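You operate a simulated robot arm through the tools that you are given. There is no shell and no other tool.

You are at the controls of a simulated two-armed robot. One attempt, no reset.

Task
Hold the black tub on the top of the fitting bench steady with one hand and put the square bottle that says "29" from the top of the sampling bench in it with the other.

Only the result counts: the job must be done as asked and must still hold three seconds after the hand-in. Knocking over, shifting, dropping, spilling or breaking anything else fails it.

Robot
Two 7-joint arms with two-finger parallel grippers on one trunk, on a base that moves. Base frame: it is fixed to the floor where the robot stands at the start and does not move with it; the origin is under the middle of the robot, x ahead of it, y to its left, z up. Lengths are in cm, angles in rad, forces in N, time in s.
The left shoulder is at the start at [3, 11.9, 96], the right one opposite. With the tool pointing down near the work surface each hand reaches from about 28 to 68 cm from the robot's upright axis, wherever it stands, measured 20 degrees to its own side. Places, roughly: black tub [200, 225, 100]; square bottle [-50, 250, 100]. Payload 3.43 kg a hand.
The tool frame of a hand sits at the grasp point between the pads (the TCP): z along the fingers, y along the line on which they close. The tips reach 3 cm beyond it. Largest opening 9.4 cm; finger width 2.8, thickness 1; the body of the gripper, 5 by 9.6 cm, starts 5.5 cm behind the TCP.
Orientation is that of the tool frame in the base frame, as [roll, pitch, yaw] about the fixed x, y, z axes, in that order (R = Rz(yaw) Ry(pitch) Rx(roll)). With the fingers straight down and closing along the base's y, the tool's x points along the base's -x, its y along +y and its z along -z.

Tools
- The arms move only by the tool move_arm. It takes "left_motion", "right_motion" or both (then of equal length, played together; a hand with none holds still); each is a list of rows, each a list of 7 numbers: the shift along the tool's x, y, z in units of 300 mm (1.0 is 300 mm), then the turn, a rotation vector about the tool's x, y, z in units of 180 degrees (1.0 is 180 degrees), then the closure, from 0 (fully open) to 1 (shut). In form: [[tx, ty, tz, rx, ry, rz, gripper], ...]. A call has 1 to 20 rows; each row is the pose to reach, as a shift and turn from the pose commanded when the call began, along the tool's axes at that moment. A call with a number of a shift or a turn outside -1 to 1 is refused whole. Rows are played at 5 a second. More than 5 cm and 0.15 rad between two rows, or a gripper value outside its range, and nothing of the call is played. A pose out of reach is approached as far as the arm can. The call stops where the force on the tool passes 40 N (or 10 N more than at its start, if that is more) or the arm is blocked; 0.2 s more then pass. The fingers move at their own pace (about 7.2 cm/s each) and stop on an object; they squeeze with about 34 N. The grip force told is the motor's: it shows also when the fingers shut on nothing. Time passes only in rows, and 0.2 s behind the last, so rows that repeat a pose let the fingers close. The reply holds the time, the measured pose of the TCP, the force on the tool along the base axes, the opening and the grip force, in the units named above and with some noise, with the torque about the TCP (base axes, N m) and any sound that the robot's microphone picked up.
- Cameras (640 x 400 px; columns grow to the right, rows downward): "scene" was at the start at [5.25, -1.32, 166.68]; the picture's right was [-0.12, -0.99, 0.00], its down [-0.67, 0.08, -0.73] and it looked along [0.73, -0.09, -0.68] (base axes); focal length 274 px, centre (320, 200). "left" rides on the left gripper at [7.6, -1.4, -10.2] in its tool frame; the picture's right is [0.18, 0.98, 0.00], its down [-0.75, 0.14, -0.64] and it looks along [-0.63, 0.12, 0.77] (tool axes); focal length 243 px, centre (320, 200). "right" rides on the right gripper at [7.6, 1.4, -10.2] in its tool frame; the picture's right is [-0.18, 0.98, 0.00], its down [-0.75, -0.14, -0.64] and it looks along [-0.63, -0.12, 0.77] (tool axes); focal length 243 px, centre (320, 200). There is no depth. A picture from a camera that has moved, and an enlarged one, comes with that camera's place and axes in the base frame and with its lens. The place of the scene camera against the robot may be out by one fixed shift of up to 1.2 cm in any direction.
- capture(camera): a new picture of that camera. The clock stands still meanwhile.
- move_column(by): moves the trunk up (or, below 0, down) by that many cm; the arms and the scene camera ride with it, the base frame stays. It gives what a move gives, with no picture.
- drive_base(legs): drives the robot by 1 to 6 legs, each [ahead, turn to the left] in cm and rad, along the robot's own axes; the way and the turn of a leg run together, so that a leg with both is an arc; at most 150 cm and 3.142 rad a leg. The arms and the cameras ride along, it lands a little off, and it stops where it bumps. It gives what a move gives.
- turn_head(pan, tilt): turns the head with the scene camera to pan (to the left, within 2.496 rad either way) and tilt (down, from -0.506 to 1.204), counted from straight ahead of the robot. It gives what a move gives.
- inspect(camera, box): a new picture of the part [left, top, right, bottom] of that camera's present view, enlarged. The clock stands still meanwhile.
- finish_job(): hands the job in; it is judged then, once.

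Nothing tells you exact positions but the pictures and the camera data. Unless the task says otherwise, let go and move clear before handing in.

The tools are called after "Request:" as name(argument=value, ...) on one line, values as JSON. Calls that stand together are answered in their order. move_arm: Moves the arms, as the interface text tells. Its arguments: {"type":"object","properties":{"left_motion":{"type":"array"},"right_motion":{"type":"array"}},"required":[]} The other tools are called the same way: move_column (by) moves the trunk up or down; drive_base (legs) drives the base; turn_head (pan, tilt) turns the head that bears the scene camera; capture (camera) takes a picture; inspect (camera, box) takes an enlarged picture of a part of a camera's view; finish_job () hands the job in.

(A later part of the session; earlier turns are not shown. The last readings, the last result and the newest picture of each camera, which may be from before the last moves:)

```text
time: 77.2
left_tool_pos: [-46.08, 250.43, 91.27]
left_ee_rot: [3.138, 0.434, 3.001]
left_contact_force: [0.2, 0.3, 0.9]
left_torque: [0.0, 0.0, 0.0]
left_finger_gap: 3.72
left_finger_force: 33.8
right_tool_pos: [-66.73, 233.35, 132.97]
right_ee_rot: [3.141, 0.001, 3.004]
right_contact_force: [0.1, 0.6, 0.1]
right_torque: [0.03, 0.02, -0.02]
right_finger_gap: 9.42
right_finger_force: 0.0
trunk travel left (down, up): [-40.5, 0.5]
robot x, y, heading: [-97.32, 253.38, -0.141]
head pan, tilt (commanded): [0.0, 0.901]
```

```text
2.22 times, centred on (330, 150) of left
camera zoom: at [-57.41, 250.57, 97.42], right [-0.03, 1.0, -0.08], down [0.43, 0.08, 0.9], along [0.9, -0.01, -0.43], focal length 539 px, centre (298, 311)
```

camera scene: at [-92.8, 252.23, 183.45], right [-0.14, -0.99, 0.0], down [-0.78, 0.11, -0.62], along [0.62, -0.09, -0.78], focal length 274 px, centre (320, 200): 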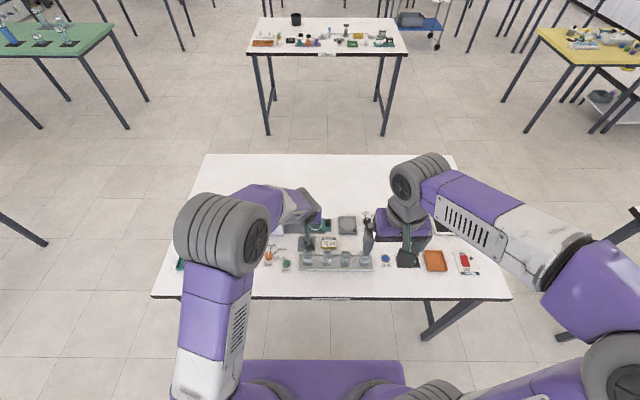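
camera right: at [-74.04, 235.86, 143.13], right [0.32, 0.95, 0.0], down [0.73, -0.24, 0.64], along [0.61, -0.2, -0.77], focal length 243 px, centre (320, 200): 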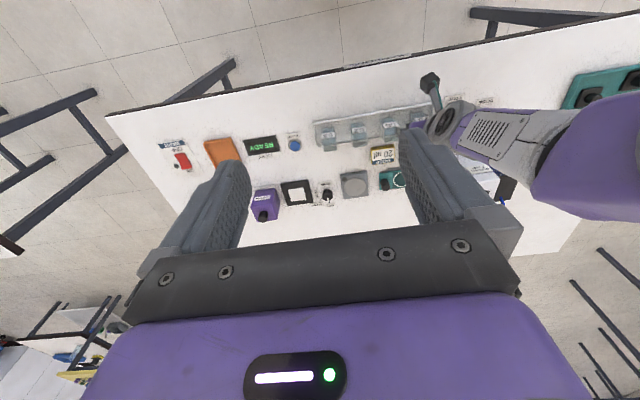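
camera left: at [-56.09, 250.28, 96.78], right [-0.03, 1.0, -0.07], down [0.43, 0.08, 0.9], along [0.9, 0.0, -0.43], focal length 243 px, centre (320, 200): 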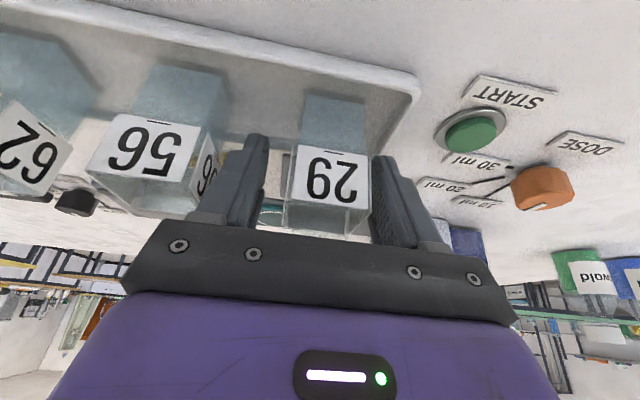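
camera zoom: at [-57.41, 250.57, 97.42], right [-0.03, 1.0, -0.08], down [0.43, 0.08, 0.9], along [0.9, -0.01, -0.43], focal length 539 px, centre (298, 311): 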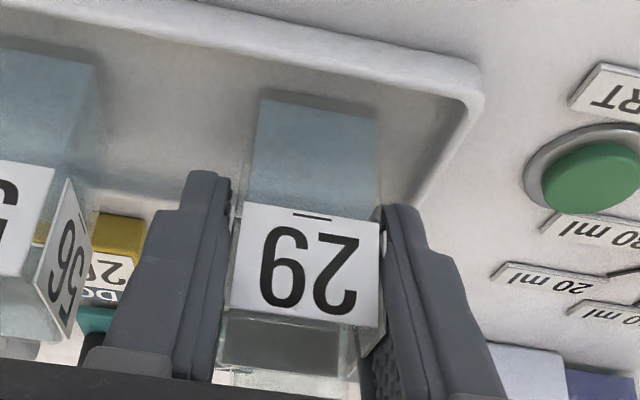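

The grip holds the vial firmly (gap 3.7 cm, 34 N). I lift it straight up, slowly.

Request:
move_arm(left_motion=[[-0.004, 0, -0.009, 0, 0, 0, 1.0], [-0.012, 0, -0.026, 0, 0, 0, 1.0], [-0.025, 0, -0.053, 0, 0, 0, 1.0], [-0.045, 0, -0.096, 0, 0, 0, 1.0], [-0.068, 0, -0.146, 0, 0, 0, 1.0], [-0.092, 0, -0.197, 0, 0, 0, 1.0], [-0.116, 0, -0.248, 0, 0, 0, 1.0], [-0.14, 0, -0.3, 0, 0, 0, 1.0], [-0.164, 0, -0.351, 0, 0, 0, 1.0], [-0.188, 0, -0.402, 0, 0, 0, 1.0], [-0.206, 0, -0.441, 0, 0, 0, 1.0], [-0.2116, 0, -0.453, 0, 0, 0, 1.0], [-0.2116, 0, -0.453, 0, 0, 0, 1.0]])

Request:
capture(camera="left")

Request:
capture(camera="scene")

Request:
inspect(camera="right", box=[280, 50, 500, 188])

```text
time: 80.0
left_tool_pos: [-45.99, 250.58, 106.26]
left_ee_rot: [3.14, 0.435, 3.003]
left_contact_force: [0.2, -0.3, -1.1]
left_torque: [0.02, 0.0, 0.0]
left_finger_gap: 3.75
left_finger_force: 33.6
right_tool_pos: [-66.76, 233.37, 133.0]
right_ee_rot: [3.14, 0.0, 3.003]
right_contact_force: [-0.2, -0.1, 0.7]
right_torque: [0.02, 0.01, 0.01]
right_finger_gap: 9.44
right_finger_force: 0.0
trunk travel left (down, up): [-40.5, 0.5]
robot x, y, heading: [-97.44, 252.96, -0.141]
head pan, tilt (commanded): [0.0, 0.901]
```

```text
taken
camera left: at [-57.42, 250.64, 112.45], right [-0.03, 1.0, -0.08], down [0.43, 0.08, 0.9], along [0.9, -0.01, -0.43], focal length 243 px, centre (320, 200)
```

left: 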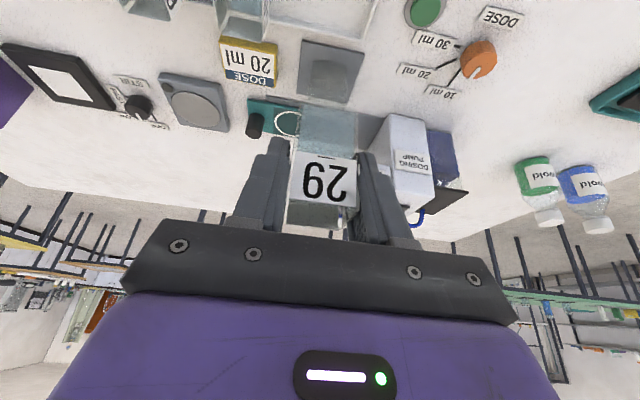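

```text
taken
camera scene: at [-92.77, 252.16, 183.45], right [-0.14, -0.99, 0.0], down [-0.78, 0.11, -0.62], along [0.62, -0.09, -0.78], focal length 274 px, centre (320, 200)
```

scene: 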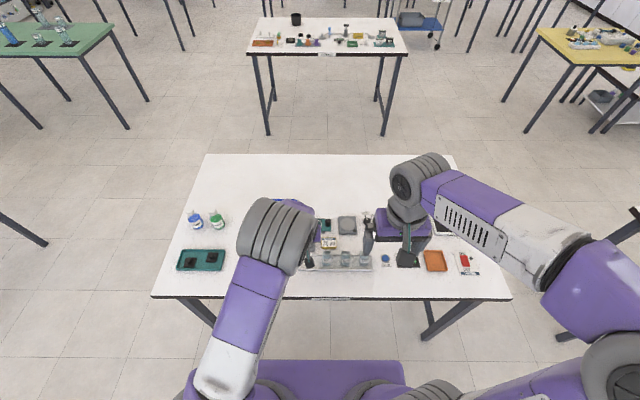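

```text
2.90 times, centred on (390, 119) of right
camera zoom: at [-74.07, 235.87, 143.14], right [0.32, 0.95, 0.0], down [0.73, -0.24, 0.64], along [0.61, -0.2, -0.77], focal length 703 px, centre (117, 435)
```

zoom: 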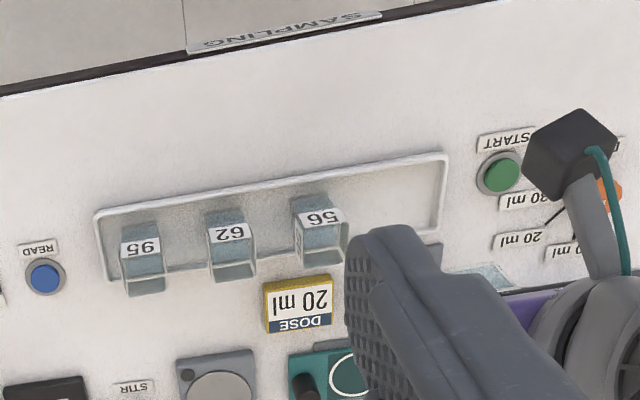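

Bottle 29 is in hand, the tray and its neighbours are undisturbed. I raise the vial well clear and draw it in a little before driving.

Request:
move_arm(left_motion=[[-0.009, 0, -0.04, 0, 0, 0, 1.0], [-0.024, 0, -0.1, 0, 0, 0, 1.0], [-0.042, 0, -0.18, 0, 0, 0, 1.0], [-0.061, 0, -0.26, 0, 0, 0, 1.0], [-0.08, 0, -0.34, 0, 0, 0, 1.0], [-0.099, 0, -0.42, 0, 0, 0, 1.0], [-0.118, 0, -0.5, 0, 0, 0, 1.0], [-0.137, 0, -0.58, 0, 0, 0, 1.0], [-0.156, 0, -0.66, 0, 0, 0, 1.0], [-0.173, 0, -0.735, 0, 0, 0, 1.0], [-0.184, 0, -0.78, 0, 0, 0, 1.0], [-0.1876, 0, -0.7952, 0, 0, 0, 1.0], [-0.1876, 0, -0.7952, 0, 0, 0, 1.0]])

Request:
capture(camera="scene")

```text
time: 82.8
left_tool_pos: [-51.06, 250.89, 130.34]
left_ee_rot: [3.138, 0.438, 3.002]
left_contact_force: [0.6, -0.1, -0.2]
left_torque: [0.04, -0.01, -0.01]
left_finger_gap: 3.74
left_finger_force: 33.9
right_tool_pos: [-66.8, 233.34, 132.92]
right_ee_rot: [3.14, 0.001, 3.004]
right_contact_force: [0.9, 0.2, -0.1]
right_torque: [-0.01, -0.02, -0.02]
right_finger_gap: 9.39
right_finger_force: 0.1
trunk travel left (down, up): [-40.5, 0.5]
robot x, y, heading: [-97.05, 253.26, -0.141]
head pan, tilt (commanded): [0.0, 0.901]
```

```text
taken
camera scene: at [-92.77, 252.15, 183.45], right [-0.14, -0.99, 0.0], down [-0.78, 0.11, -0.62], along [0.62, -0.09, -0.78], focal length 274 px, centre (320, 200)
```

scene: 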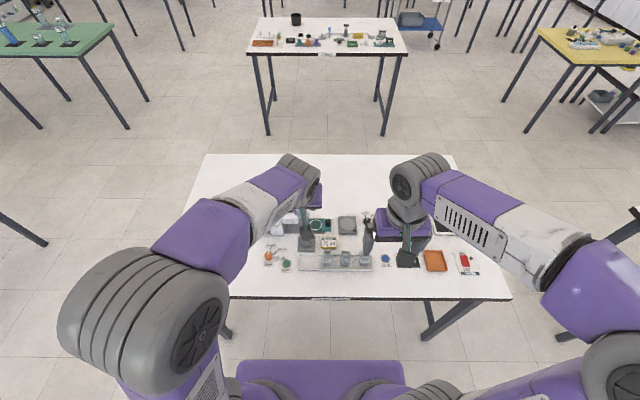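

Bottle 29 is held high and upright. Now I drive back north, then east past both bench ends toward the aisle on the far side of the fitting bench, where the tub (≈[195, 234]) is near the edge.

Request:
drive_base(legs=[[0, 1.711], [90, 0], [0, -1.6]])

Request:
turn_head(pan=0.0, tilt=0.5)

Request:
capture(camera="scene")

Request:
capture(camera="left")

```text
time: 95.6
left_tool_pos: [-49.63, 346.0, 130.17]
left_ee_rot: [3.141, 0.437, 3.088]
left_contact_force: [0.9, 0.3, -0.6]
left_torque: [0.02, -0.04, 0.03]
left_finger_gap: 3.74
left_finger_force: 34.0
right_tool_pos: [-63.74, 326.96, 133.02]
right_ee_rot: [-3.141, 0.0, 3.089]
right_contact_force: [0.0, -0.6, -0.3]
right_torque: [0.04, -0.04, 0.01]
right_finger_gap: 9.38
right_finger_force: 0.0
trunk travel left (down, up): [-40.5, 0.5]
robot x, y, heading: [-95.92, 343.98, -0.057]
head pan, tilt (commanded): [0.0, 0.901]
```

```text
time: 96.5
left_tool_pos: [-49.65, 345.92, 130.24]
left_ee_rot: [3.14, 0.435, 3.088]
left_contact_force: [0.0, -0.7, -0.8]
left_torque: [0.03, -0.03, 0.0]
left_finger_gap: 3.74
left_finger_force: 33.5
right_tool_pos: [-63.77, 327.01, 132.93]
right_ee_rot: [3.141, 0.0, 3.091]
right_contact_force: [-0.5, 0.2, 0.3]
right_torque: [-0.01, -0.02, -0.01]
right_finger_gap: 9.38
right_finger_force: 0.0
trunk travel left (down, up): [-40.5, 0.5]
robot x, y, heading: [-95.94, 344.24, -0.057]
head pan, tilt (commanded): [0.0, 0.499]
```

```text
taken
camera scene: at [-89.78, 343.46, 186.83], right [-0.05, -1.0, 0.0], down [-0.48, 0.03, -0.88], along [0.88, -0.05, -0.48], focal length 274 px, centre (320, 200)
```

scene: 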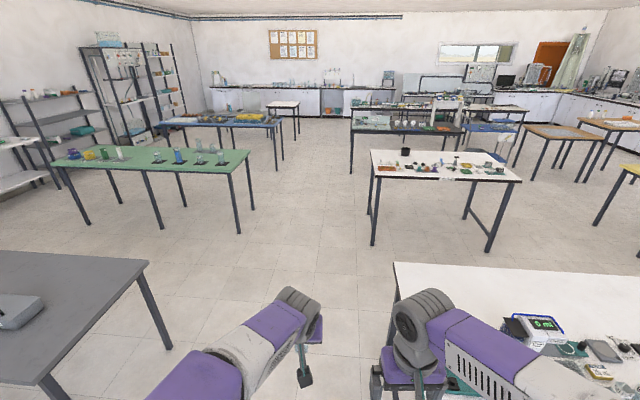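

```text
taken
camera left: at [-60.9, 345.04, 136.48], right [-0.11, 0.99, -0.08], down [0.42, 0.12, 0.9], along [0.9, 0.07, -0.43], focal length 243 px, centre (320, 200)
```

left: 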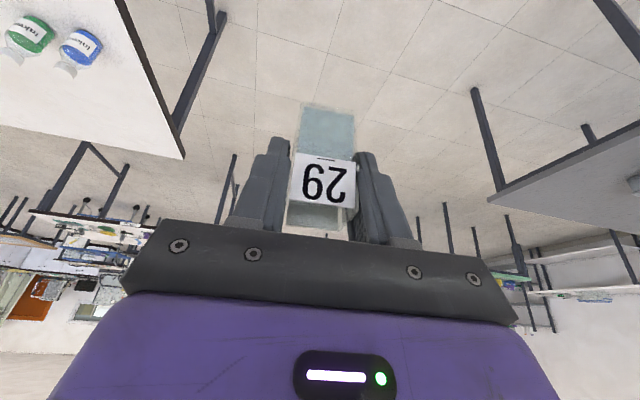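

The corridor ahead is clear. I drive east about 358 cm to beyond the end of the fitting bench.

Request:
drive_base(legs=[[120, 0], [120, 0], [116, 0]])

Request:
turn_head(pan=-1.4, tilt=0.6)

Request:
capture(camera="scene")

```text
time: 113.8
left_tool_pos: [308.73, 330.64, 130.25]
left_ee_rot: [3.14, 0.436, 3.078]
left_contact_force: [0.0, 0.1, -0.5]
left_torque: [-0.03, 0.03, 0.04]
left_finger_gap: 3.72
left_finger_force: 34.1
right_tool_pos: [294.27, 311.91, 132.87]
right_ee_rot: [-3.141, 0.0, 3.08]
right_contact_force: [-0.2, 0.2, 0.0]
right_torque: [0.02, -0.03, 0.03]
right_finger_gap: 9.41
right_finger_force: 0.0
trunk travel left (down, up): [-40.5, 0.5]
robot x, y, heading: [262.63, 329.16, -0.064]
head pan, tilt (commanded): [0.0, 0.499]
```

```text
time: 115.4
left_tool_pos: [308.67, 330.74, 130.39]
left_ee_rot: [3.14, 0.437, 3.079]
left_contact_force: [0.4, -0.6, -0.1]
left_torque: [0.01, 0.0, 0.01]
left_finger_gap: 3.73
left_finger_force: 34.0
right_tool_pos: [294.3, 311.96, 132.93]
right_ee_rot: [3.141, 0.0, 3.079]
right_contact_force: [0.3, -0.3, -0.4]
right_torque: [0.01, -0.02, 0.0]
right_finger_gap: 9.4
right_finger_force: 0.1
trunk travel left (down, up): [-40.5, 0.5]
robot x, y, heading: [262.2, 329.32, -0.062]
head pan, tilt (commanded): [-1.4, 0.6]
```

```text
taken
camera scene: at [260.31, 320.41, 185.93], right [-0.99, -0.11, 0.0], down [-0.06, 0.56, -0.83], along [0.09, -0.82, -0.56], focal length 274 px, centre (320, 200)
```

scene: 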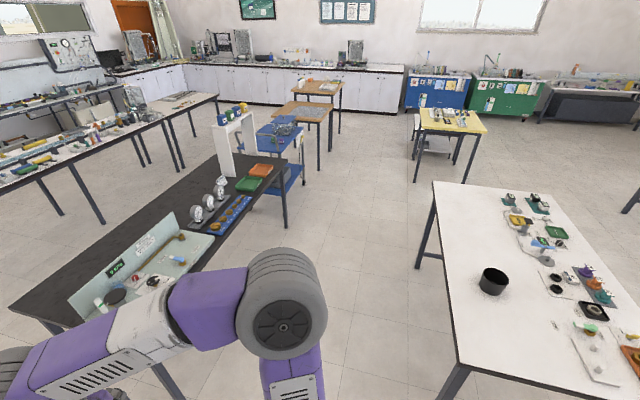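

Tub is at about [194, 233], rim near z≈91.7, ~21 cm from the aisle edge; the aisle is about 110 cm wide. Before squeezing in I'll tilt the free right hand to see my own base's footprint with its camera.

Request:
move_arm(right_motion=[[0, 0, 0, 0, 0.04, 0, 0], [0, 0, 0, 0, 0.08, 0, 0], [0, 0, 0, 0, 0.12, 0, 0], [0, 0, 0, 0, 0.16, 0, 0], [0, 0, 0, 0, 0.2, 0, 0], [0, 0, 0, 0, 0.22, 0, 0]])

Request:
capture(camera="right")

Request:
inspect(camera="scene", box=[410, 180, 640, 324])

```text
time: 116.8
left_tool_pos: [308.67, 330.88, 130.22]
left_ee_rot: [3.139, 0.436, 3.079]
left_contact_force: [-0.2, 0.4, -0.3]
left_torque: [-0.02, -0.02, 0.01]
left_finger_gap: 3.76
left_finger_force: 34.0
right_tool_pos: [294.26, 311.96, 132.93]
right_ee_rot: [-3.141, -0.692, 3.08]
right_contact_force: [0.0, -0.1, -0.3]
right_torque: [-0.01, 0.0, 0.0]
right_finger_gap: 9.42
right_finger_force: 0.0
trunk travel left (down, up): [-40.5, 0.5]
robot x, y, heading: [262.29, 329.75, -0.058]
head pan, tilt (commanded): [-1.4, 0.6]
```

```text
taken
camera right: at [295.16, 313.35, 145.67], right [0.2, 0.97, -0.12], down [0.98, -0.2, 0.01], along [-0.01, -0.12, -0.99], focal length 243 px, centre (320, 200)
```

right: 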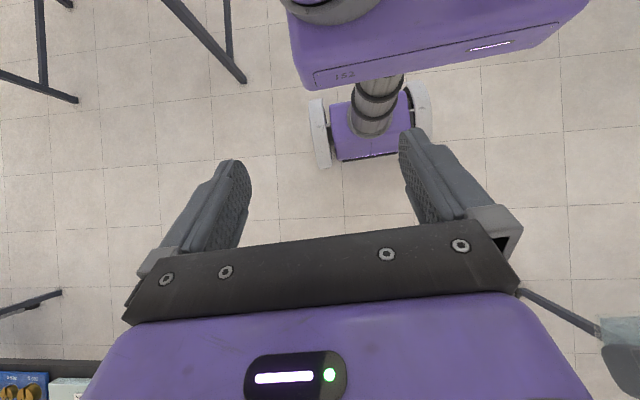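

```text
2.78 times, centred on (525, 252) of scene
camera zoom: at [260.33, 320.4, 185.93], right [-0.99, -0.11, 0.0], down [-0.06, 0.56, -0.83], along [0.09, -0.82, -0.56], focal length 761 px, centre (-249, 56)
```

zoom: 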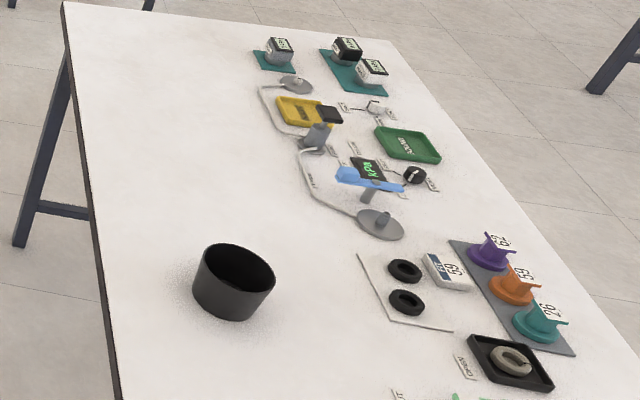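

My base is only about ±32 cm wide and ~16 cm deep in front, so the aisle is no problem. I restore the right hand to vertical, then drive down the aisle and face the tub.

Request:
move_arm(right_motion=[[0, 0, 0, 0, -0.04, 0, 0], [0, 0, 0, 0, -0.08, 0, 0], [0, 0, 0, 0, -0.12, 0, 0], [0, 0, 0, 0, -0.16, 0, 0], [0, 0, 0, 0, -0.2, 0, 0], [0, 0, 0, 0, -0.22, 0, 0]])

Request:
drive_base(legs=[[0, -1.71], [105, 0], [0, -1.534]])

Request:
turn_head(pan=0.0, tilt=0.9)

Request:
capture(camera="scene")

```text
time: 118.2
left_tool_pos: [308.52, 330.68, 130.22]
left_ee_rot: [3.14, 0.437, 3.077]
left_contact_force: [-0.2, -0.1, -0.4]
left_torque: [0.0, -0.02, -0.02]
left_finger_gap: 3.71
left_finger_force: 34.0
right_tool_pos: [294.26, 312.08, 132.93]
right_ee_rot: [3.14, 0.001, 3.08]
right_contact_force: [0.6, -0.5, -0.2]
right_torque: [0.0, -0.02, -0.03]
right_finger_gap: 9.38
right_finger_force: 0.2
trunk travel left (down, up): [-40.5, 0.5]
robot x, y, heading: [262.06, 329.21, -0.061]
head pan, tilt (commanded): [-1.4, 0.6]
```

```text
time: 131.1
left_tool_pos: [199.53, 229.32, 130.21]
left_ee_rot: [3.14, 0.437, -0.057]
left_contact_force: [0.0, 0.1, -0.1]
left_torque: [0.04, -0.01, 0.01]
left_finger_gap: 3.74
left_finger_force: 33.9
right_tool_pos: [213.84, 248.13, 132.98]
right_ee_rot: [-3.141, 0.0, -0.059]
right_contact_force: [-0.1, -0.4, -0.2]
right_torque: [0.0, -0.01, 0.0]
right_finger_gap: 9.41
right_finger_force: 0.1
trunk travel left (down, up): [-40.5, 0.5]
robot x, y, heading: [245.46, 230.94, 3.083]
head pan, tilt (commanded): [-1.4, 0.6]
```

```text
time: 132.6
left_tool_pos: [199.48, 229.32, 130.3]
left_ee_rot: [3.139, 0.437, -0.058]
left_contact_force: [-0.6, 0.0, -1.3]
left_torque: [0.01, -0.03, 0.0]
left_finger_gap: 3.75
left_finger_force: 34.5
right_tool_pos: [213.86, 248.18, 132.97]
right_ee_rot: [-3.14, 0.0, -0.055]
right_contact_force: [0.3, 0.7, 0.5]
right_torque: [0.03, -0.02, 0.02]
right_finger_gap: 9.4
right_finger_force: 0.1
trunk travel left (down, up): [-40.5, 0.5]
robot x, y, heading: [245.74, 231.16, 3.085]
head pan, tilt (commanded): [0.0, 0.901]
```

```text
taken
camera scene: at [241.31, 230.98, 183.45], right [0.06, 1.0, 0.0], down [0.78, -0.04, -0.62], along [-0.62, 0.04, -0.78], focal length 274 px, centre (320, 200)
```

scene: 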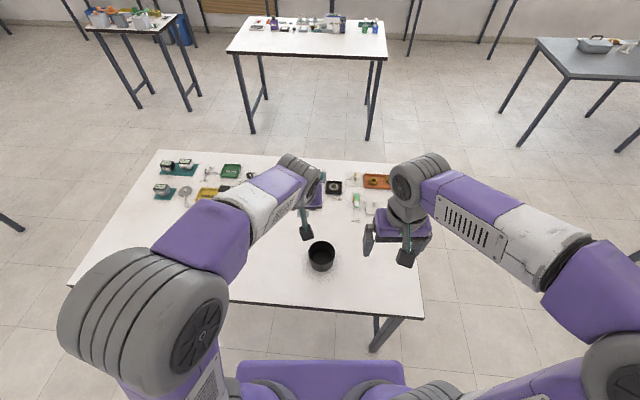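

The tub is right in front of me. I zoom in to locate it precisely.

Request:
inspect(camera="scene", box=[270, 215, 370, 278])

Request:
capture(camera="right")

Request:
capture(camera="left")

```text
6.35 times, centred on (320, 246) of scene
camera zoom: at [241.31, 230.98, 183.45], right [0.06, 1.0, 0.0], down [0.78, -0.04, -0.62], along [-0.62, 0.04, -0.78], focal length 1739 px, centre (320, -95)
```

zoom: 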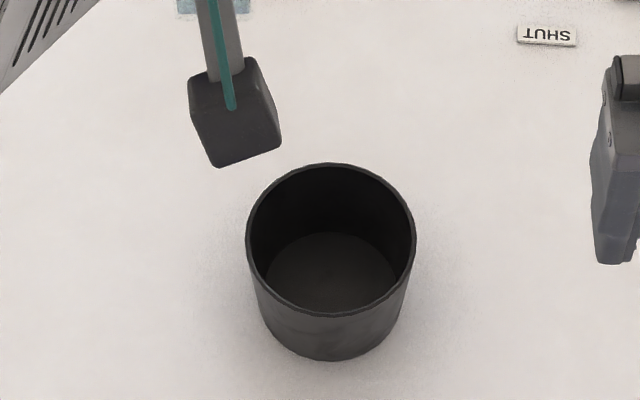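

```text
taken
camera right: at [221.36, 246.28, 143.12], right [-0.24, -0.97, 0.0], down [-0.74, 0.18, 0.64], along [-0.62, 0.15, -0.77], focal length 243 px, centre (320, 200)
```

right: 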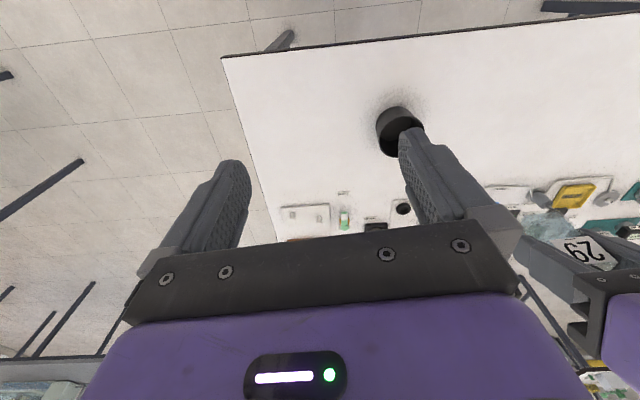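

```text
taken
camera left: at [210.78, 230.09, 136.48], right [0.11, -0.99, -0.08], down [-0.42, -0.12, 0.9], along [-0.9, -0.07, -0.43], focal length 243 px, centre (320, 200)
```

left: 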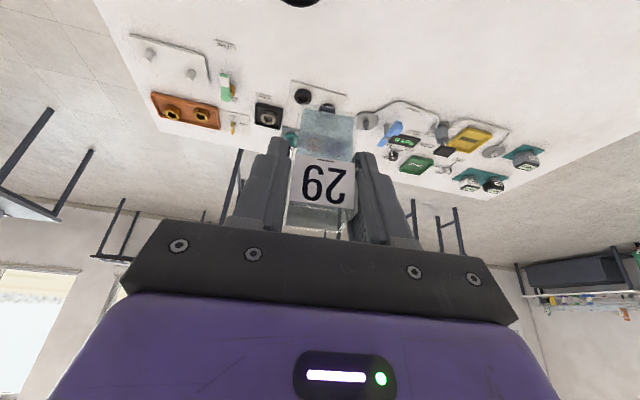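

The tub's centre is near [193.5, 234.4], rim ≈10 cm across at z≈91.8, dead ahead. I edge 3 cm closer and swing the left hand (with the bottle upright) so it leans out to my left, leaving the right side for the holding hand.

Request:
drive_base(legs=[[3, 0]])

Request:
move_arm(left_motion=[[0, 0, 0, 0.0176, 0, 0.0378, 1.0], [0, 0, 0, 0.0352, 0, 0.0755, 1.0], [0, 0, 0, 0.0528, 0, 0.1133, 1.0], [0, 0, 0, 0.0704, 0, 0.151, 1.0], [0, 0, 0, 0.088, 0, 0.1888, 1.0], [0, 0, 0, 0.1057, 0, 0.2265, 1.0], [0, 0, 0, 0.1233, 0, 0.2643, 1.0], [0, 0, 0, 0.1409, 0, 0.302, 1.0], [0, 0, 0, 0.1585, 0, 0.3398, 1.0], [0, 0, 0, 0.1761, 0, 0.3775, 1.0], [0, 0, 0, 0.1937, 0, 0.4153, 1.0], [0, 0, 0, 0.2113, 0, 0.453, 1.0], [0, 0, 0, 0.2113, 0, 0.453, 1.0]])

Request:
capture(camera="scene")

Request:
capture(camera="left")

```text
time: 133.4
left_tool_pos: [196.81, 229.53, 130.35]
left_ee_rot: [3.14, 0.438, -0.058]
left_contact_force: [0.9, 0.4, -0.2]
left_torque: [0.01, 0.01, 0.0]
left_finger_gap: 3.76
left_finger_force: 34.3
right_tool_pos: [211.27, 248.35, 133.03]
right_ee_rot: [-3.141, 0.002, -0.057]
right_contact_force: [0.4, 0.0, -0.1]
right_torque: [0.0, 0.01, 0.01]
right_finger_gap: 9.38
right_finger_force: 0.0
trunk travel left (down, up): [-40.5, 0.5]
robot x, y, heading: [242.95, 231.14, 3.083]
head pan, tilt (commanded): [0.0, 0.901]
```

```text
time: 136.2
left_tool_pos: [196.57, 229.4, 130.26]
left_ee_rot: [-3.141, 0.434, -1.631]
left_contact_force: [0.7, 0.4, -0.5]
left_torque: [-0.04, -0.01, 0.01]
left_finger_gap: 3.73
left_finger_force: 33.8
right_tool_pos: [211.02, 248.36, 132.98]
right_ee_rot: [3.141, 0.0, -0.058]
right_contact_force: [0.8, 0.1, 0.0]
right_torque: [0.02, -0.03, -0.01]
right_finger_gap: 9.41
right_finger_force: 0.1
trunk travel left (down, up): [-40.5, 0.5]
robot x, y, heading: [242.99, 231.2, 3.081]
head pan, tilt (commanded): [0.0, 0.901]
```

```text
taken
camera scene: at [238.38, 231.15, 183.45], right [0.06, 1.0, 0.0], down [0.78, -0.05, -0.62], along [-0.62, 0.04, -0.78], focal length 274 px, centre (320, 200)
```

scene: 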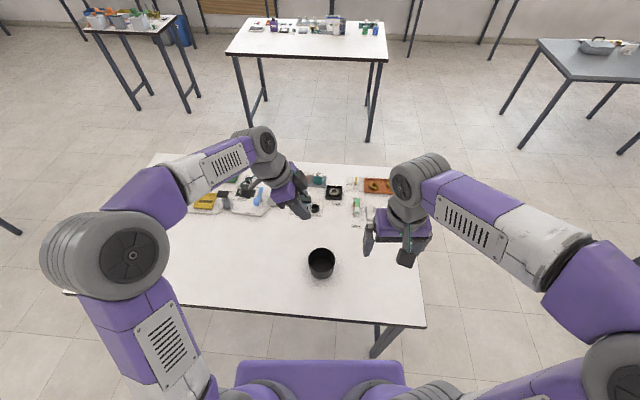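

```text
taken
camera left: at [197.28, 218.17, 136.53], right [-0.99, -0.11, -0.08], down [-0.12, 0.42, 0.9], along [-0.06, 0.9, -0.43], focal length 243 px, centre (320, 200)
```

left: 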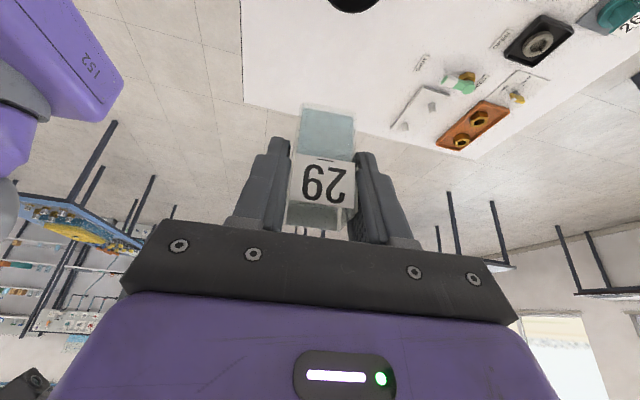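

The left hand reached that pose with the bottle upright. Now I shift it 8 cm further left out of the way and bring the open right hand above the tub's right rim, tilted 5° to match the tub's taper.

Request:
move_arm(left_motion=[[0.03, 0, -0.014, 0, 0, 0, 1.0], [0.06, 0, -0.028, 0, 0, 0, 1.0], [0.09, 0, -0.042, 0, 0, 0, 1.0], [0.12, 0, -0.056, 0, 0, 0, 1.0], [0.15, 0, -0.07, 0, 0, 0, 1.0], [0.18, 0, -0.084, 0, 0, 0, 1.0], [0.21, 0, -0.098, 0, 0, 0, 1.0], [0.2417, 0, -0.112, 0, 0, 0, 1.0], [0.2417, 0, -0.112, 0, 0, 0, 1.0], [0.2417, 0, -0.112, 0, 0, 0, 1.0], [0.2417, 0, -0.112, 0, 0, 0, 1.0], [0.2417, 0, -0.112, 0, 0, 0, 1.0]], right_motion=[[-0.05, 0.03, 0.09, 0, 0, 0, 0.1], [-0.1, 0.06, 0.18, 0, 0, 0, 0.2], [-0.15, 0.09, 0.27, 0, 0, 0, 0.3], [-0.2, 0.12, 0.36, 0, 0, 0, 0.4], [-0.25, 0.152, 0.45, -0.005, 0, 0, 0.5], [-0.3, 0.184, 0.54, -0.01, 0, 0, 0.52], [-0.35, 0.215, 0.63, -0.015, 0, 0, 0.52], [-0.4, 0.246, 0.72, -0.02, 0, 0, 0.52], [-0.45, 0.277, 0.81, -0.0278, 0, 0, 0.52], [-0.505, 0.31, 0.89, -0.0278, 0, 0, 0.52], [-0.5563, 0.3395, 0.9667, -0.0278, 0, 0, 0.52], [-0.5563, 0.3395, 0.9667, -0.0278, 0, 0, 0.52]])

Request:
capture(camera="right")

Request:
capture(camera="scene")

```text
time: 138.8
left_tool_pos: [196.16, 221.65, 130.31]
left_ee_rot: [3.141, 0.434, -1.627]
left_contact_force: [-0.4, -0.4, -1.3]
left_torque: [-0.02, -0.01, 0.0]
left_finger_gap: 3.77
left_finger_force: 34.1
right_tool_pos: [193.71, 238.86, 104.11]
right_ee_rot: [3.055, 0.001, -0.058]
right_contact_force: [0.3, 0.1, -0.4]
right_torque: [0.02, 0.01, -0.03]
right_finger_gap: 4.5
right_finger_force: 0.0
trunk travel left (down, up): [-40.5, 0.5]
robot x, y, heading: [242.74, 231.23, 3.09]
head pan, tilt (commanded): [0.0, 0.901]
```

```text
taken
camera right: at [201.21, 238.0, 114.36], right [-0.24, -0.97, 0.09], down [-0.74, 0.24, 0.63], along [-0.63, 0.09, -0.77], focal length 243 px, centre (320, 200)
```

right: 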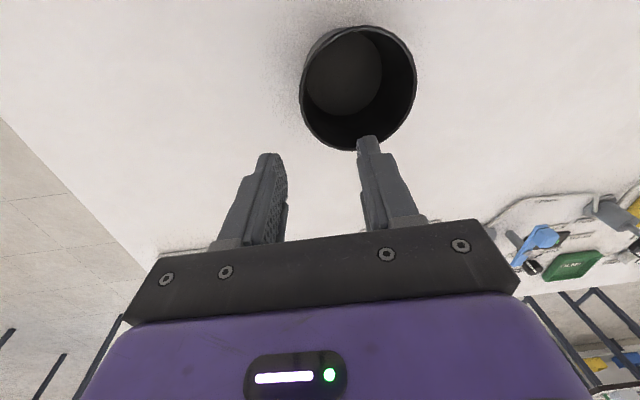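

```text
taken
camera scene: at [238.42, 231.17, 183.46], right [0.06, 1.0, 0.0], down [0.78, -0.05, -0.62], along [-0.62, 0.04, -0.78], focal length 274 px, centre (320, 200)
```

scene: 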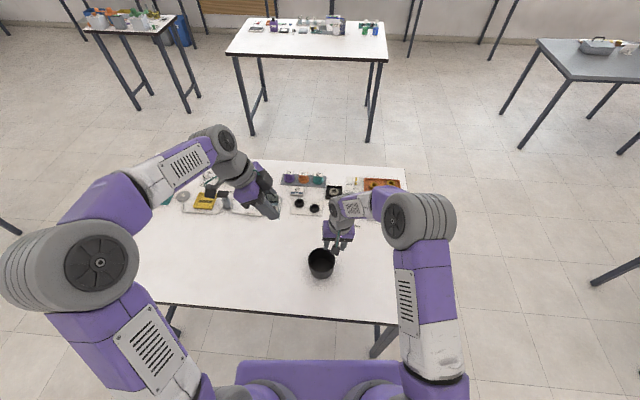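

Request:
inspect(camera="right", box=[260, 10, 460, 160])

Request:
inspect(camera="scene", box=[280, 220, 380, 283])

```text
2.67 times, centred on (360, 85) of right
camera zoom: at [201.21, 238.0, 114.36], right [-0.24, -0.97, 0.09], down [-0.74, 0.24, 0.63], along [-0.63, 0.09, -0.77], focal length 647 px, centre (213, 507)
```

zoom: 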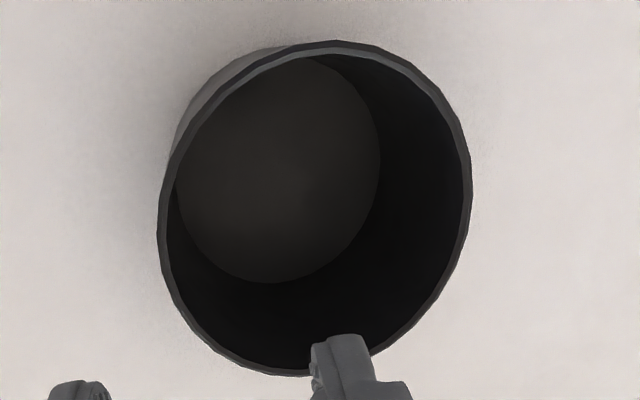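

```text
6.35 times, centred on (330, 252) of scene
camera zoom: at [238.42, 231.17, 183.46], right [0.06, 1.0, 0.0], down [0.78, -0.05, -0.62], along [-0.62, 0.04, -0.78], focal length 1739 px, centre (256, -127)
```

zoom: 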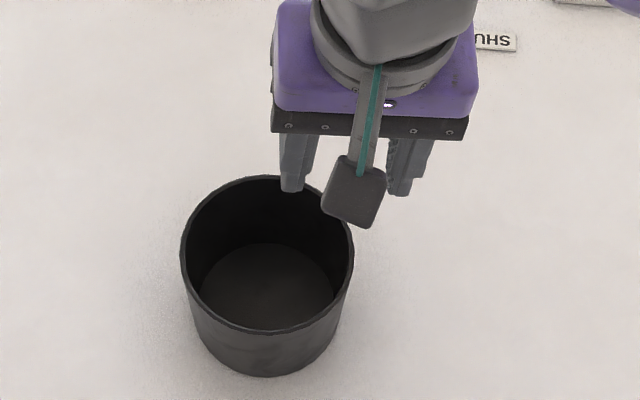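

From both cameras the tub centre is ≈[194.0, 234.6] with the rim at z≈93. I lower the right hand so one finger goes inside and one outside the right-hand rim.

Request:
move_arm(right_motion=[[0.004, -0.009, 0.067, 0, 0, 0, 0.52], [0.008, -0.019, 0.135, 0, 0, 0, 0.52], [0.012, -0.028, 0.2, 0, 0, 0, 0.52], [0.015, -0.038, 0.27, 0, 0, 0, 0.52], [0.018, -0.0464, 0.3373, 0, 0, 0, 0.52], [0.018, -0.0464, 0.3373, 0, 0, 0, 0.52]])

Request:
capture(camera="right")

Request:
inspect(camera="right", box=[220, 80, 460, 240])

Request:
inspect(camera="scene", box=[280, 220, 380, 283])

```text
time: 140.2
left_tool_pos: [196.3, 221.58, 130.43]
left_ee_rot: [-3.141, 0.434, -1.628]
left_contact_force: [-0.1, 0.2, -0.4]
left_torque: [0.0, -0.01, 0.01]
left_finger_gap: 3.73
left_finger_force: 34.0
right_tool_pos: [193.99, 239.49, 93.98]
right_ee_rot: [3.053, 0.001, -0.057]
right_contact_force: [-0.5, -0.7, 0.6]
right_torque: [-0.01, -0.01, -0.02]
right_finger_gap: 4.51
right_finger_force: 0.0
trunk travel left (down, up): [-40.5, 0.5]
robot x, y, heading: [242.93, 231.07, 3.087]
head pan, tilt (commanded): [0.0, 0.901]
```

```text
taken
camera right: at [201.6, 238.58, 104.14], right [-0.24, -0.97, 0.09], down [-0.74, 0.24, 0.63], along [-0.63, 0.09, -0.77], focal length 243 px, centre (320, 200)
```

right: 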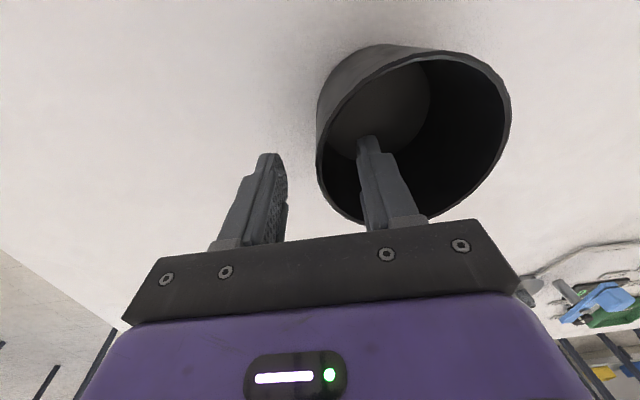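

```text
2.50 times, centred on (340, 160) of right
camera zoom: at [201.6, 238.58, 104.14], right [-0.24, -0.97, 0.09], down [-0.74, 0.24, 0.63], along [-0.63, 0.09, -0.77], focal length 606 px, centre (270, 300)
```

zoom: 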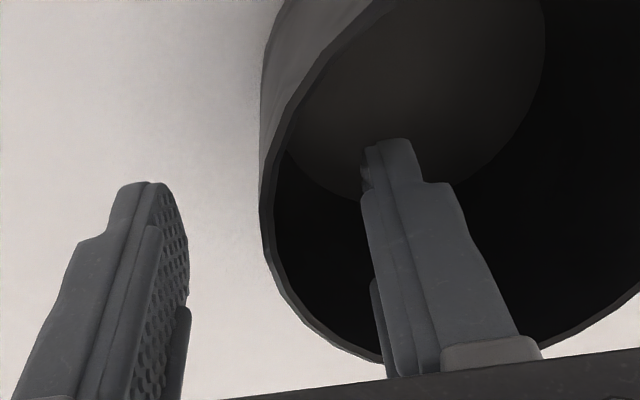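

```text
6.35 times, centred on (330, 252) of scene
camera zoom: at [238.36, 231.15, 183.45], right [0.06, 1.0, 0.0], down [0.78, -0.05, -0.62], along [-0.62, 0.04, -0.78], focal length 1739 px, centre (256, -127)
```

zoom: 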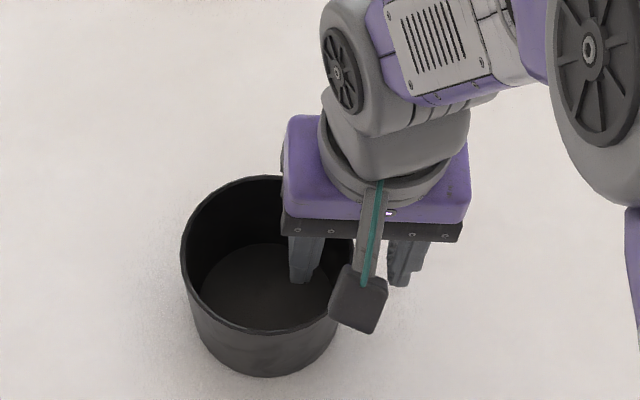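

The fingers straddle the rim nicely: wall centre and finger centre agree to within a millimetre or so. I make a 3 mm tangential correction and close slowly on the wall.

Request:
move_arm(right_motion=[[0.011, 0, 0, 0, 0, 0, 0.55], [0.011, 0, 0, 0, 0, 0, 0.65], [0.011, 0, 0, 0, 0, 0, 0.75], [0.011, 0, 0, 0, 0, 0, 0.82], [0.011, 0, 0, 0, 0, 0, 0.86], [0.011, 0, 0, 0, 0, 0, 0.89], [0.011, 0, 0, 0, 0, 0, 0.91], [0.011, 0, 0, 0, 0, 0, 0.925], [0.011, 0, 0, 0, 0, 0, 0.94], [0.011, 0, 0, 0, 0, 0, 0.955], [0.011, 0, 0, 0, 0, 0, 0.97], [0.011, 0, 0, 0, 0, 0, 0.985], [0.011, 0, 0, 0, 0, 0, 1.0], [0.011, 0, 0, 0, 0, 0, 1.0]])

Request:
capture(camera="right")

Request:
inspect(camera="scene", box=[280, 220, 380, 283])

```text
time: 143.2
left_tool_pos: [196.15, 221.51, 130.27]
left_ee_rot: [3.141, 0.434, -1.629]
left_contact_force: [-0.1, -0.4, -0.3]
left_torque: [0.03, -0.03, 0.03]
left_finger_gap: 3.75
left_finger_force: 34.2
right_tool_pos: [194.36, 239.53, 93.68]
right_ee_rot: [3.054, 0.003, -0.058]
right_contact_force: [-0.7, -1.7, 8.6]
right_torque: [-0.19, 0.25, 0.02]
right_finger_gap: 0.71
right_finger_force: 33.9
trunk travel left (down, up): [-40.5, 0.5]
robot x, y, heading: [243.03, 231.19, 3.083]
head pan, tilt (commanded): [0.0, 0.901]
```

```text
taken
camera right: at [201.99, 238.57, 104.12], right [-0.24, -0.97, 0.09], down [-0.74, 0.24, 0.63], along [-0.63, 0.09, -0.77], focal length 243 px, centre (320, 200)
```

right: 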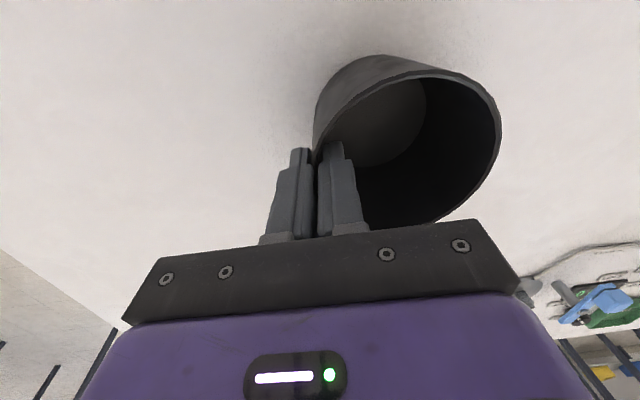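

```text
6.35 times, centred on (330, 252) of scene
camera zoom: at [238.41, 231.09, 183.46], right [0.06, 1.0, 0.0], down [0.78, -0.04, -0.62], along [-0.62, 0.04, -0.78], focal length 1739 px, centre (256, -127)
```

zoom: 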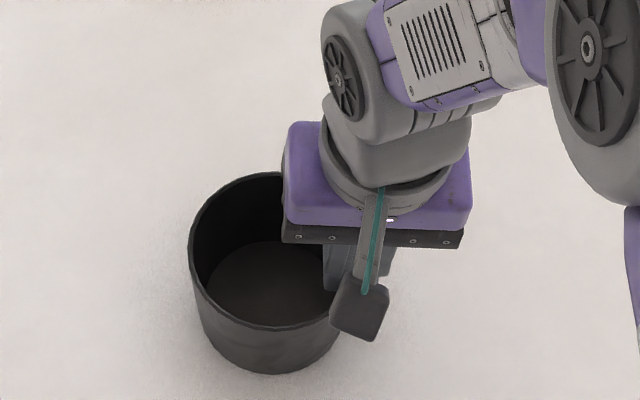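

The right hand now grips the tub's wall (0.7 cm gap, 34 N); the tub slid only about 4 mm. I re-measure its position before bringing the bottle in.

Request:
inspect(camera="right", box=[290, 30, 530, 240])

Request:
inspect(camera="scene", box=[300, 235, 350, 282])

```text
1.90 times, centred on (410, 135) of right
camera zoom: at [201.99, 238.57, 104.12], right [-0.24, -0.97, 0.09], down [-0.74, 0.24, 0.63], along [-0.63, 0.09, -0.77], focal length 462 px, centre (149, 324)
```

zoom: 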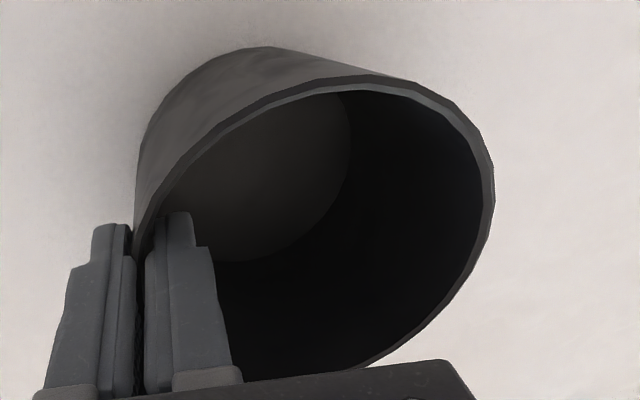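

```text
8.51 times, centred on (325, 258) of scene
camera zoom: at [238.41, 231.09, 183.46], right [0.06, 1.0, 0.0], down [0.78, -0.04, -0.62], along [-0.62, 0.04, -0.78], focal length 2332 px, centre (277, -298)
```

zoom: 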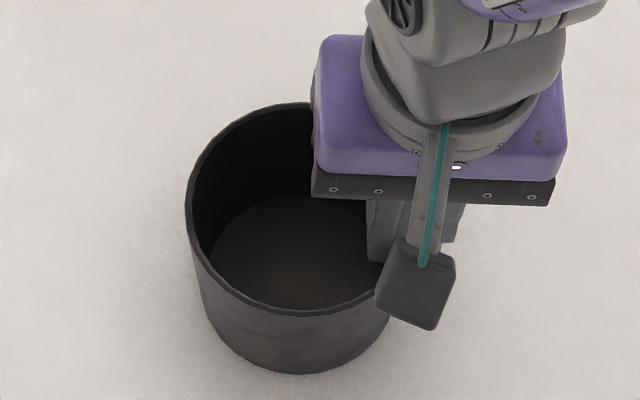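

With the tub gripped this way, the right gripper's body overhangs the middle and would block the bottle. I'll release, lift, and re-grip the same rim spot with the right hand leaned back toward me (~45° about its closing axis), which frees the space above the tub.

Request:
move_arm(right_motion=[[0, 0, 0, 0, 0, 0, 0.97], [0, 0, 0, 0, 0, 0, 0.93], [0, 0, 0, 0, 0, 0, 0.88], [0, 0, 0, 0, 0, 0, 0.8], [0, 0, 0, 0, 0, 0, 0.7], [0, 0, 0, 0, 0, 0, 0.6], [0, 0, 0, 0, 0, 0, 0.52], [0, 0, -0.04, 0, 0, 0, 0.52], [0, 0, -0.1, 0, 0, 0, 0.52], [0, 0, -0.17, 0, 0, 0, 0.52], [0, 0, -0.24, 0, 0, 0, 0.52], [0, 0, -0.3, 0, 0, 0, 0.52], [0, 0, -0.3, 0, 0, 0, 0.52]])

Request:
inspect(camera="right", box=[260, 10, 460, 160])

Request:
inspect(camera="scene", box=[280, 220, 380, 283])

```text
time: 146.1
left_tool_pos: [196.06, 221.64, 130.29]
left_ee_rot: [3.141, 0.436, -1.629]
left_contact_force: [-0.6, 0.0, 0.0]
left_torque: [0.02, 0.0, -0.01]
left_finger_gap: 3.73
left_finger_force: 34.1
right_tool_pos: [194.49, 240.24, 102.86]
right_ee_rot: [3.055, 0.001, -0.055]
right_contact_force: [-0.6, 0.0, 0.1]
right_torque: [-0.02, -0.04, 0.04]
right_finger_gap: 4.52
right_finger_force: 0.1
trunk travel left (down, up): [-40.5, 0.5]
robot x, y, heading: [242.62, 231.44, 3.085]
head pan, tilt (commanded): [0.0, 0.901]
```

```text
2.67 times, centred on (360, 85) of right
camera zoom: at [202.17, 239.3, 113.14], right [-0.24, -0.97, 0.09], down [-0.74, 0.24, 0.63], along [-0.63, 0.09, -0.77], focal length 647 px, centre (213, 507)
```

zoom: 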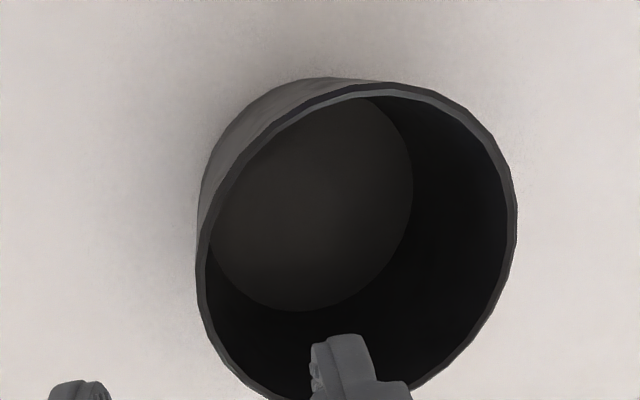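

```text
6.35 times, centred on (330, 252) of scene
camera zoom: at [238.31, 231.14, 183.45], right [0.06, 1.0, 0.0], down [0.78, -0.05, -0.62], along [-0.62, 0.04, -0.78], focal length 1739 px, centre (256, -127)
```

zoom: 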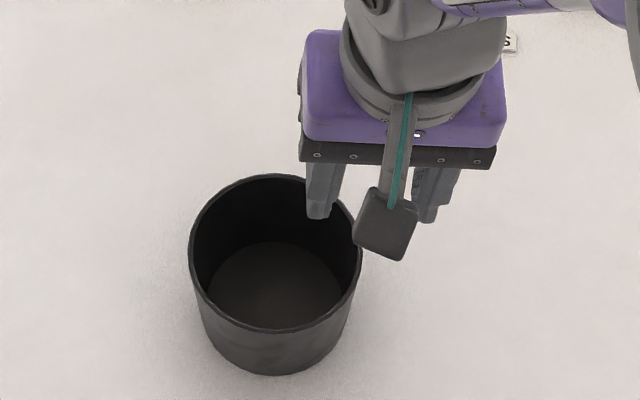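

The tub now sits at about [194.0, 235.0], rim z≈93.4. I tilt the right hand back 45° above the rim.

Request:
move_arm(right_motion=[[0.005, 0, 0.008, 0, -0.042, 0, 0.52], [0.01, 0, 0.016, 0, -0.085, 0, 0.52], [0.015, 0, 0.024, 0, -0.127, 0, 0.52], [0.02, 0, 0.032, 0, -0.17, 0, 0.52], [0.025, 0, 0.04, 0, -0.212, 0, 0.52], [0.0286, -0.001, 0.0468, 0, -0.2546, 0, 0.52], [0.0286, -0.001, 0.0468, 0, -0.2546, 0, 0.52]])

Request:
capture(camera="right")

Request:
capture(camera="scene")

```text
time: 147.7
left_tool_pos: [196.1, 221.56, 130.24]
left_ee_rot: [3.14, 0.433, -1.628]
left_contact_force: [0.4, 0.2, 0.2]
left_torque: [-0.04, -0.02, -0.01]
left_finger_gap: 3.73
left_finger_force: 33.8
right_tool_pos: [195.35, 240.32, 101.4]
right_ee_rot: [3.017, 0.798, -0.148]
right_contact_force: [0.4, 0.3, 0.6]
right_torque: [0.02, -0.02, 0.0]
right_finger_gap: 4.48
right_finger_force: 0.0
trunk travel left (down, up): [-40.5, 0.5]
robot x, y, heading: [242.51, 231.09, 3.087]
head pan, tilt (commanded): [0.0, 0.901]
```

```text
taken
camera right: at [207.99, 238.25, 103.12], right [-0.18, -0.96, 0.22], down [-0.05, 0.23, 0.97], along [-0.98, 0.17, -0.09], focal length 243 px, centre (320, 200)
```

right: 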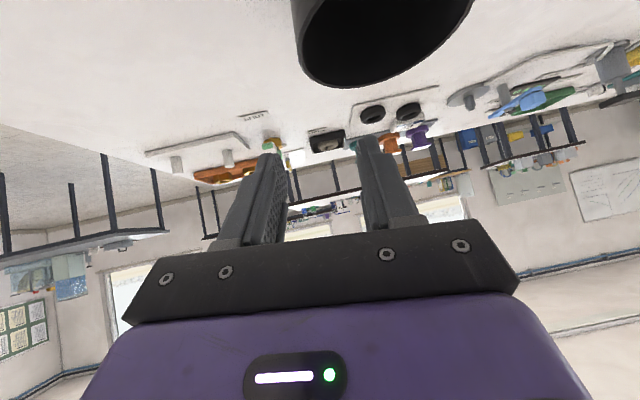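

```text
taken
camera scene: at [238.34, 231.16, 183.45], right [0.06, 1.0, 0.0], down [0.78, -0.05, -0.62], along [-0.62, 0.04, -0.78], focal length 274 px, centre (320, 200)
```

scene: 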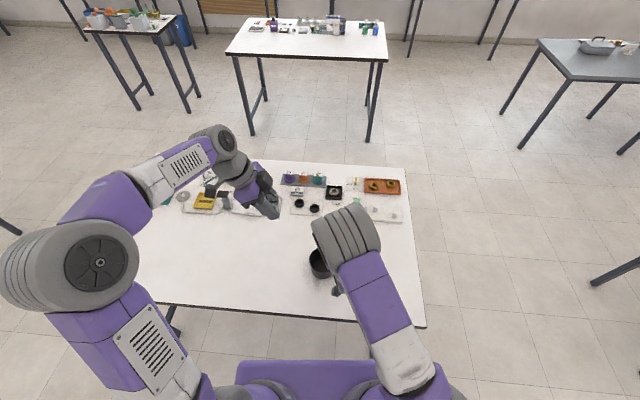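

The right hand is leaned back with its body clear of the tub's mouth. I lower it so its fingers straddle the right rim again.

Request:
move_arm(right_motion=[[0.035, 0.0014, 0.036, 0, 0, 0, 0.52], [0.07, 0.0028, 0.072, 0, 0, 0, 0.52], [0.105, 0.0042, 0.109, 0, 0, 0, 0.52], [0.14, 0.0057, 0.145, 0, 0, 0, 0.52], [0.1752, 0.0071, 0.181, 0, 0, 0, 0.52], [0.1752, 0.0071, 0.181, 0, 0, 0, 0.52]])

Request:
capture(camera="right")

Request:
capture(camera="scene")

```text
time: 149.1
left_tool_pos: [196.11, 221.56, 130.25]
left_ee_rot: [-3.14, 0.433, -1.63]
left_contact_force: [0.8, 0.7, 0.1]
left_torque: [0.02, -0.03, -0.03]
left_finger_gap: 3.74
left_finger_force: 33.9
right_tool_pos: [195.17, 239.28, 93.68]
right_ee_rot: [3.015, 0.796, -0.145]
right_contact_force: [-0.3, -0.8, 1.1]
right_torque: [-0.03, 0.01, -0.04]
right_finger_gap: 4.54
right_finger_force: 0.0
trunk travel left (down, up): [-40.5, 0.5]
robot x, y, heading: [243.0, 231.04, 3.084]
head pan, tilt (commanded): [0.0, 0.901]
```

```text
taken
camera right: at [207.85, 237.26, 95.4], right [-0.18, -0.96, 0.22], down [-0.05, 0.23, 0.97], along [-0.98, 0.17, -0.09], focal length 243 px, centre (320, 200)
```

right: 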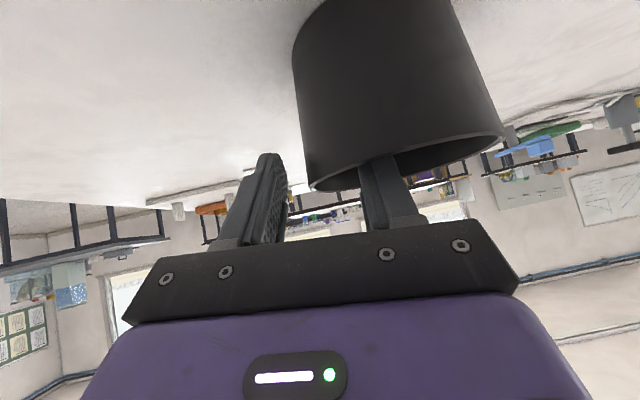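

```text
taken
camera scene: at [238.36, 231.13, 183.45], right [0.06, 1.0, 0.0], down [0.78, -0.05, -0.62], along [-0.62, 0.04, -0.78], focal length 274 px, centre (320, 200)
```

scene: 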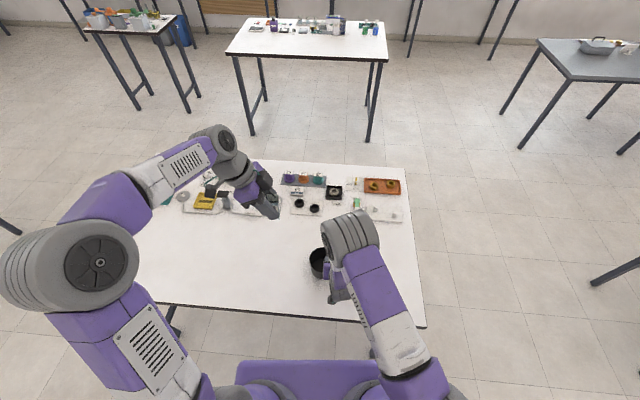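

Request:
inspect(camera="right", box=[230, 100, 430, 240])

Request:
inspect(camera="scene", box=[290, 225, 370, 305])

```text
2.86 times, centred on (330, 170) of right
camera zoom: at [207.85, 237.26, 95.4], right [-0.18, -0.96, 0.22], down [-0.05, 0.23, 0.97], along [-0.98, 0.17, -0.09], focal length 693 px, centre (291, 286)
```

zoom: 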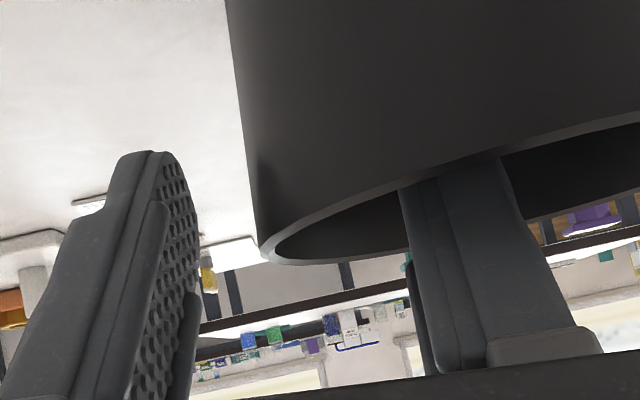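

```text
5.00 times, centred on (330, 265) of scene
camera zoom: at [238.36, 231.13, 183.45], right [0.06, 1.0, 0.0], down [0.78, -0.05, -0.62], along [-0.62, 0.04, -0.78], focal length 1370 px, centre (270, -125)
```

zoom: 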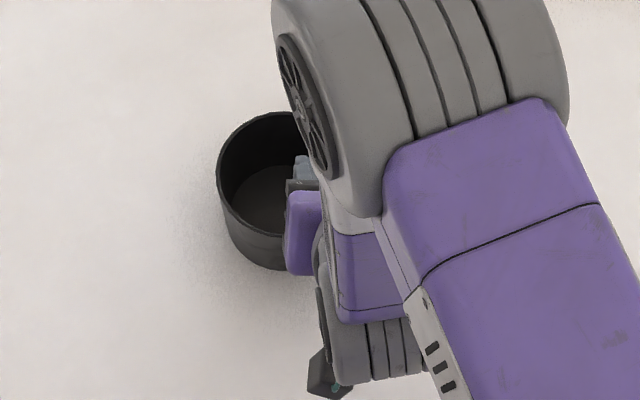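

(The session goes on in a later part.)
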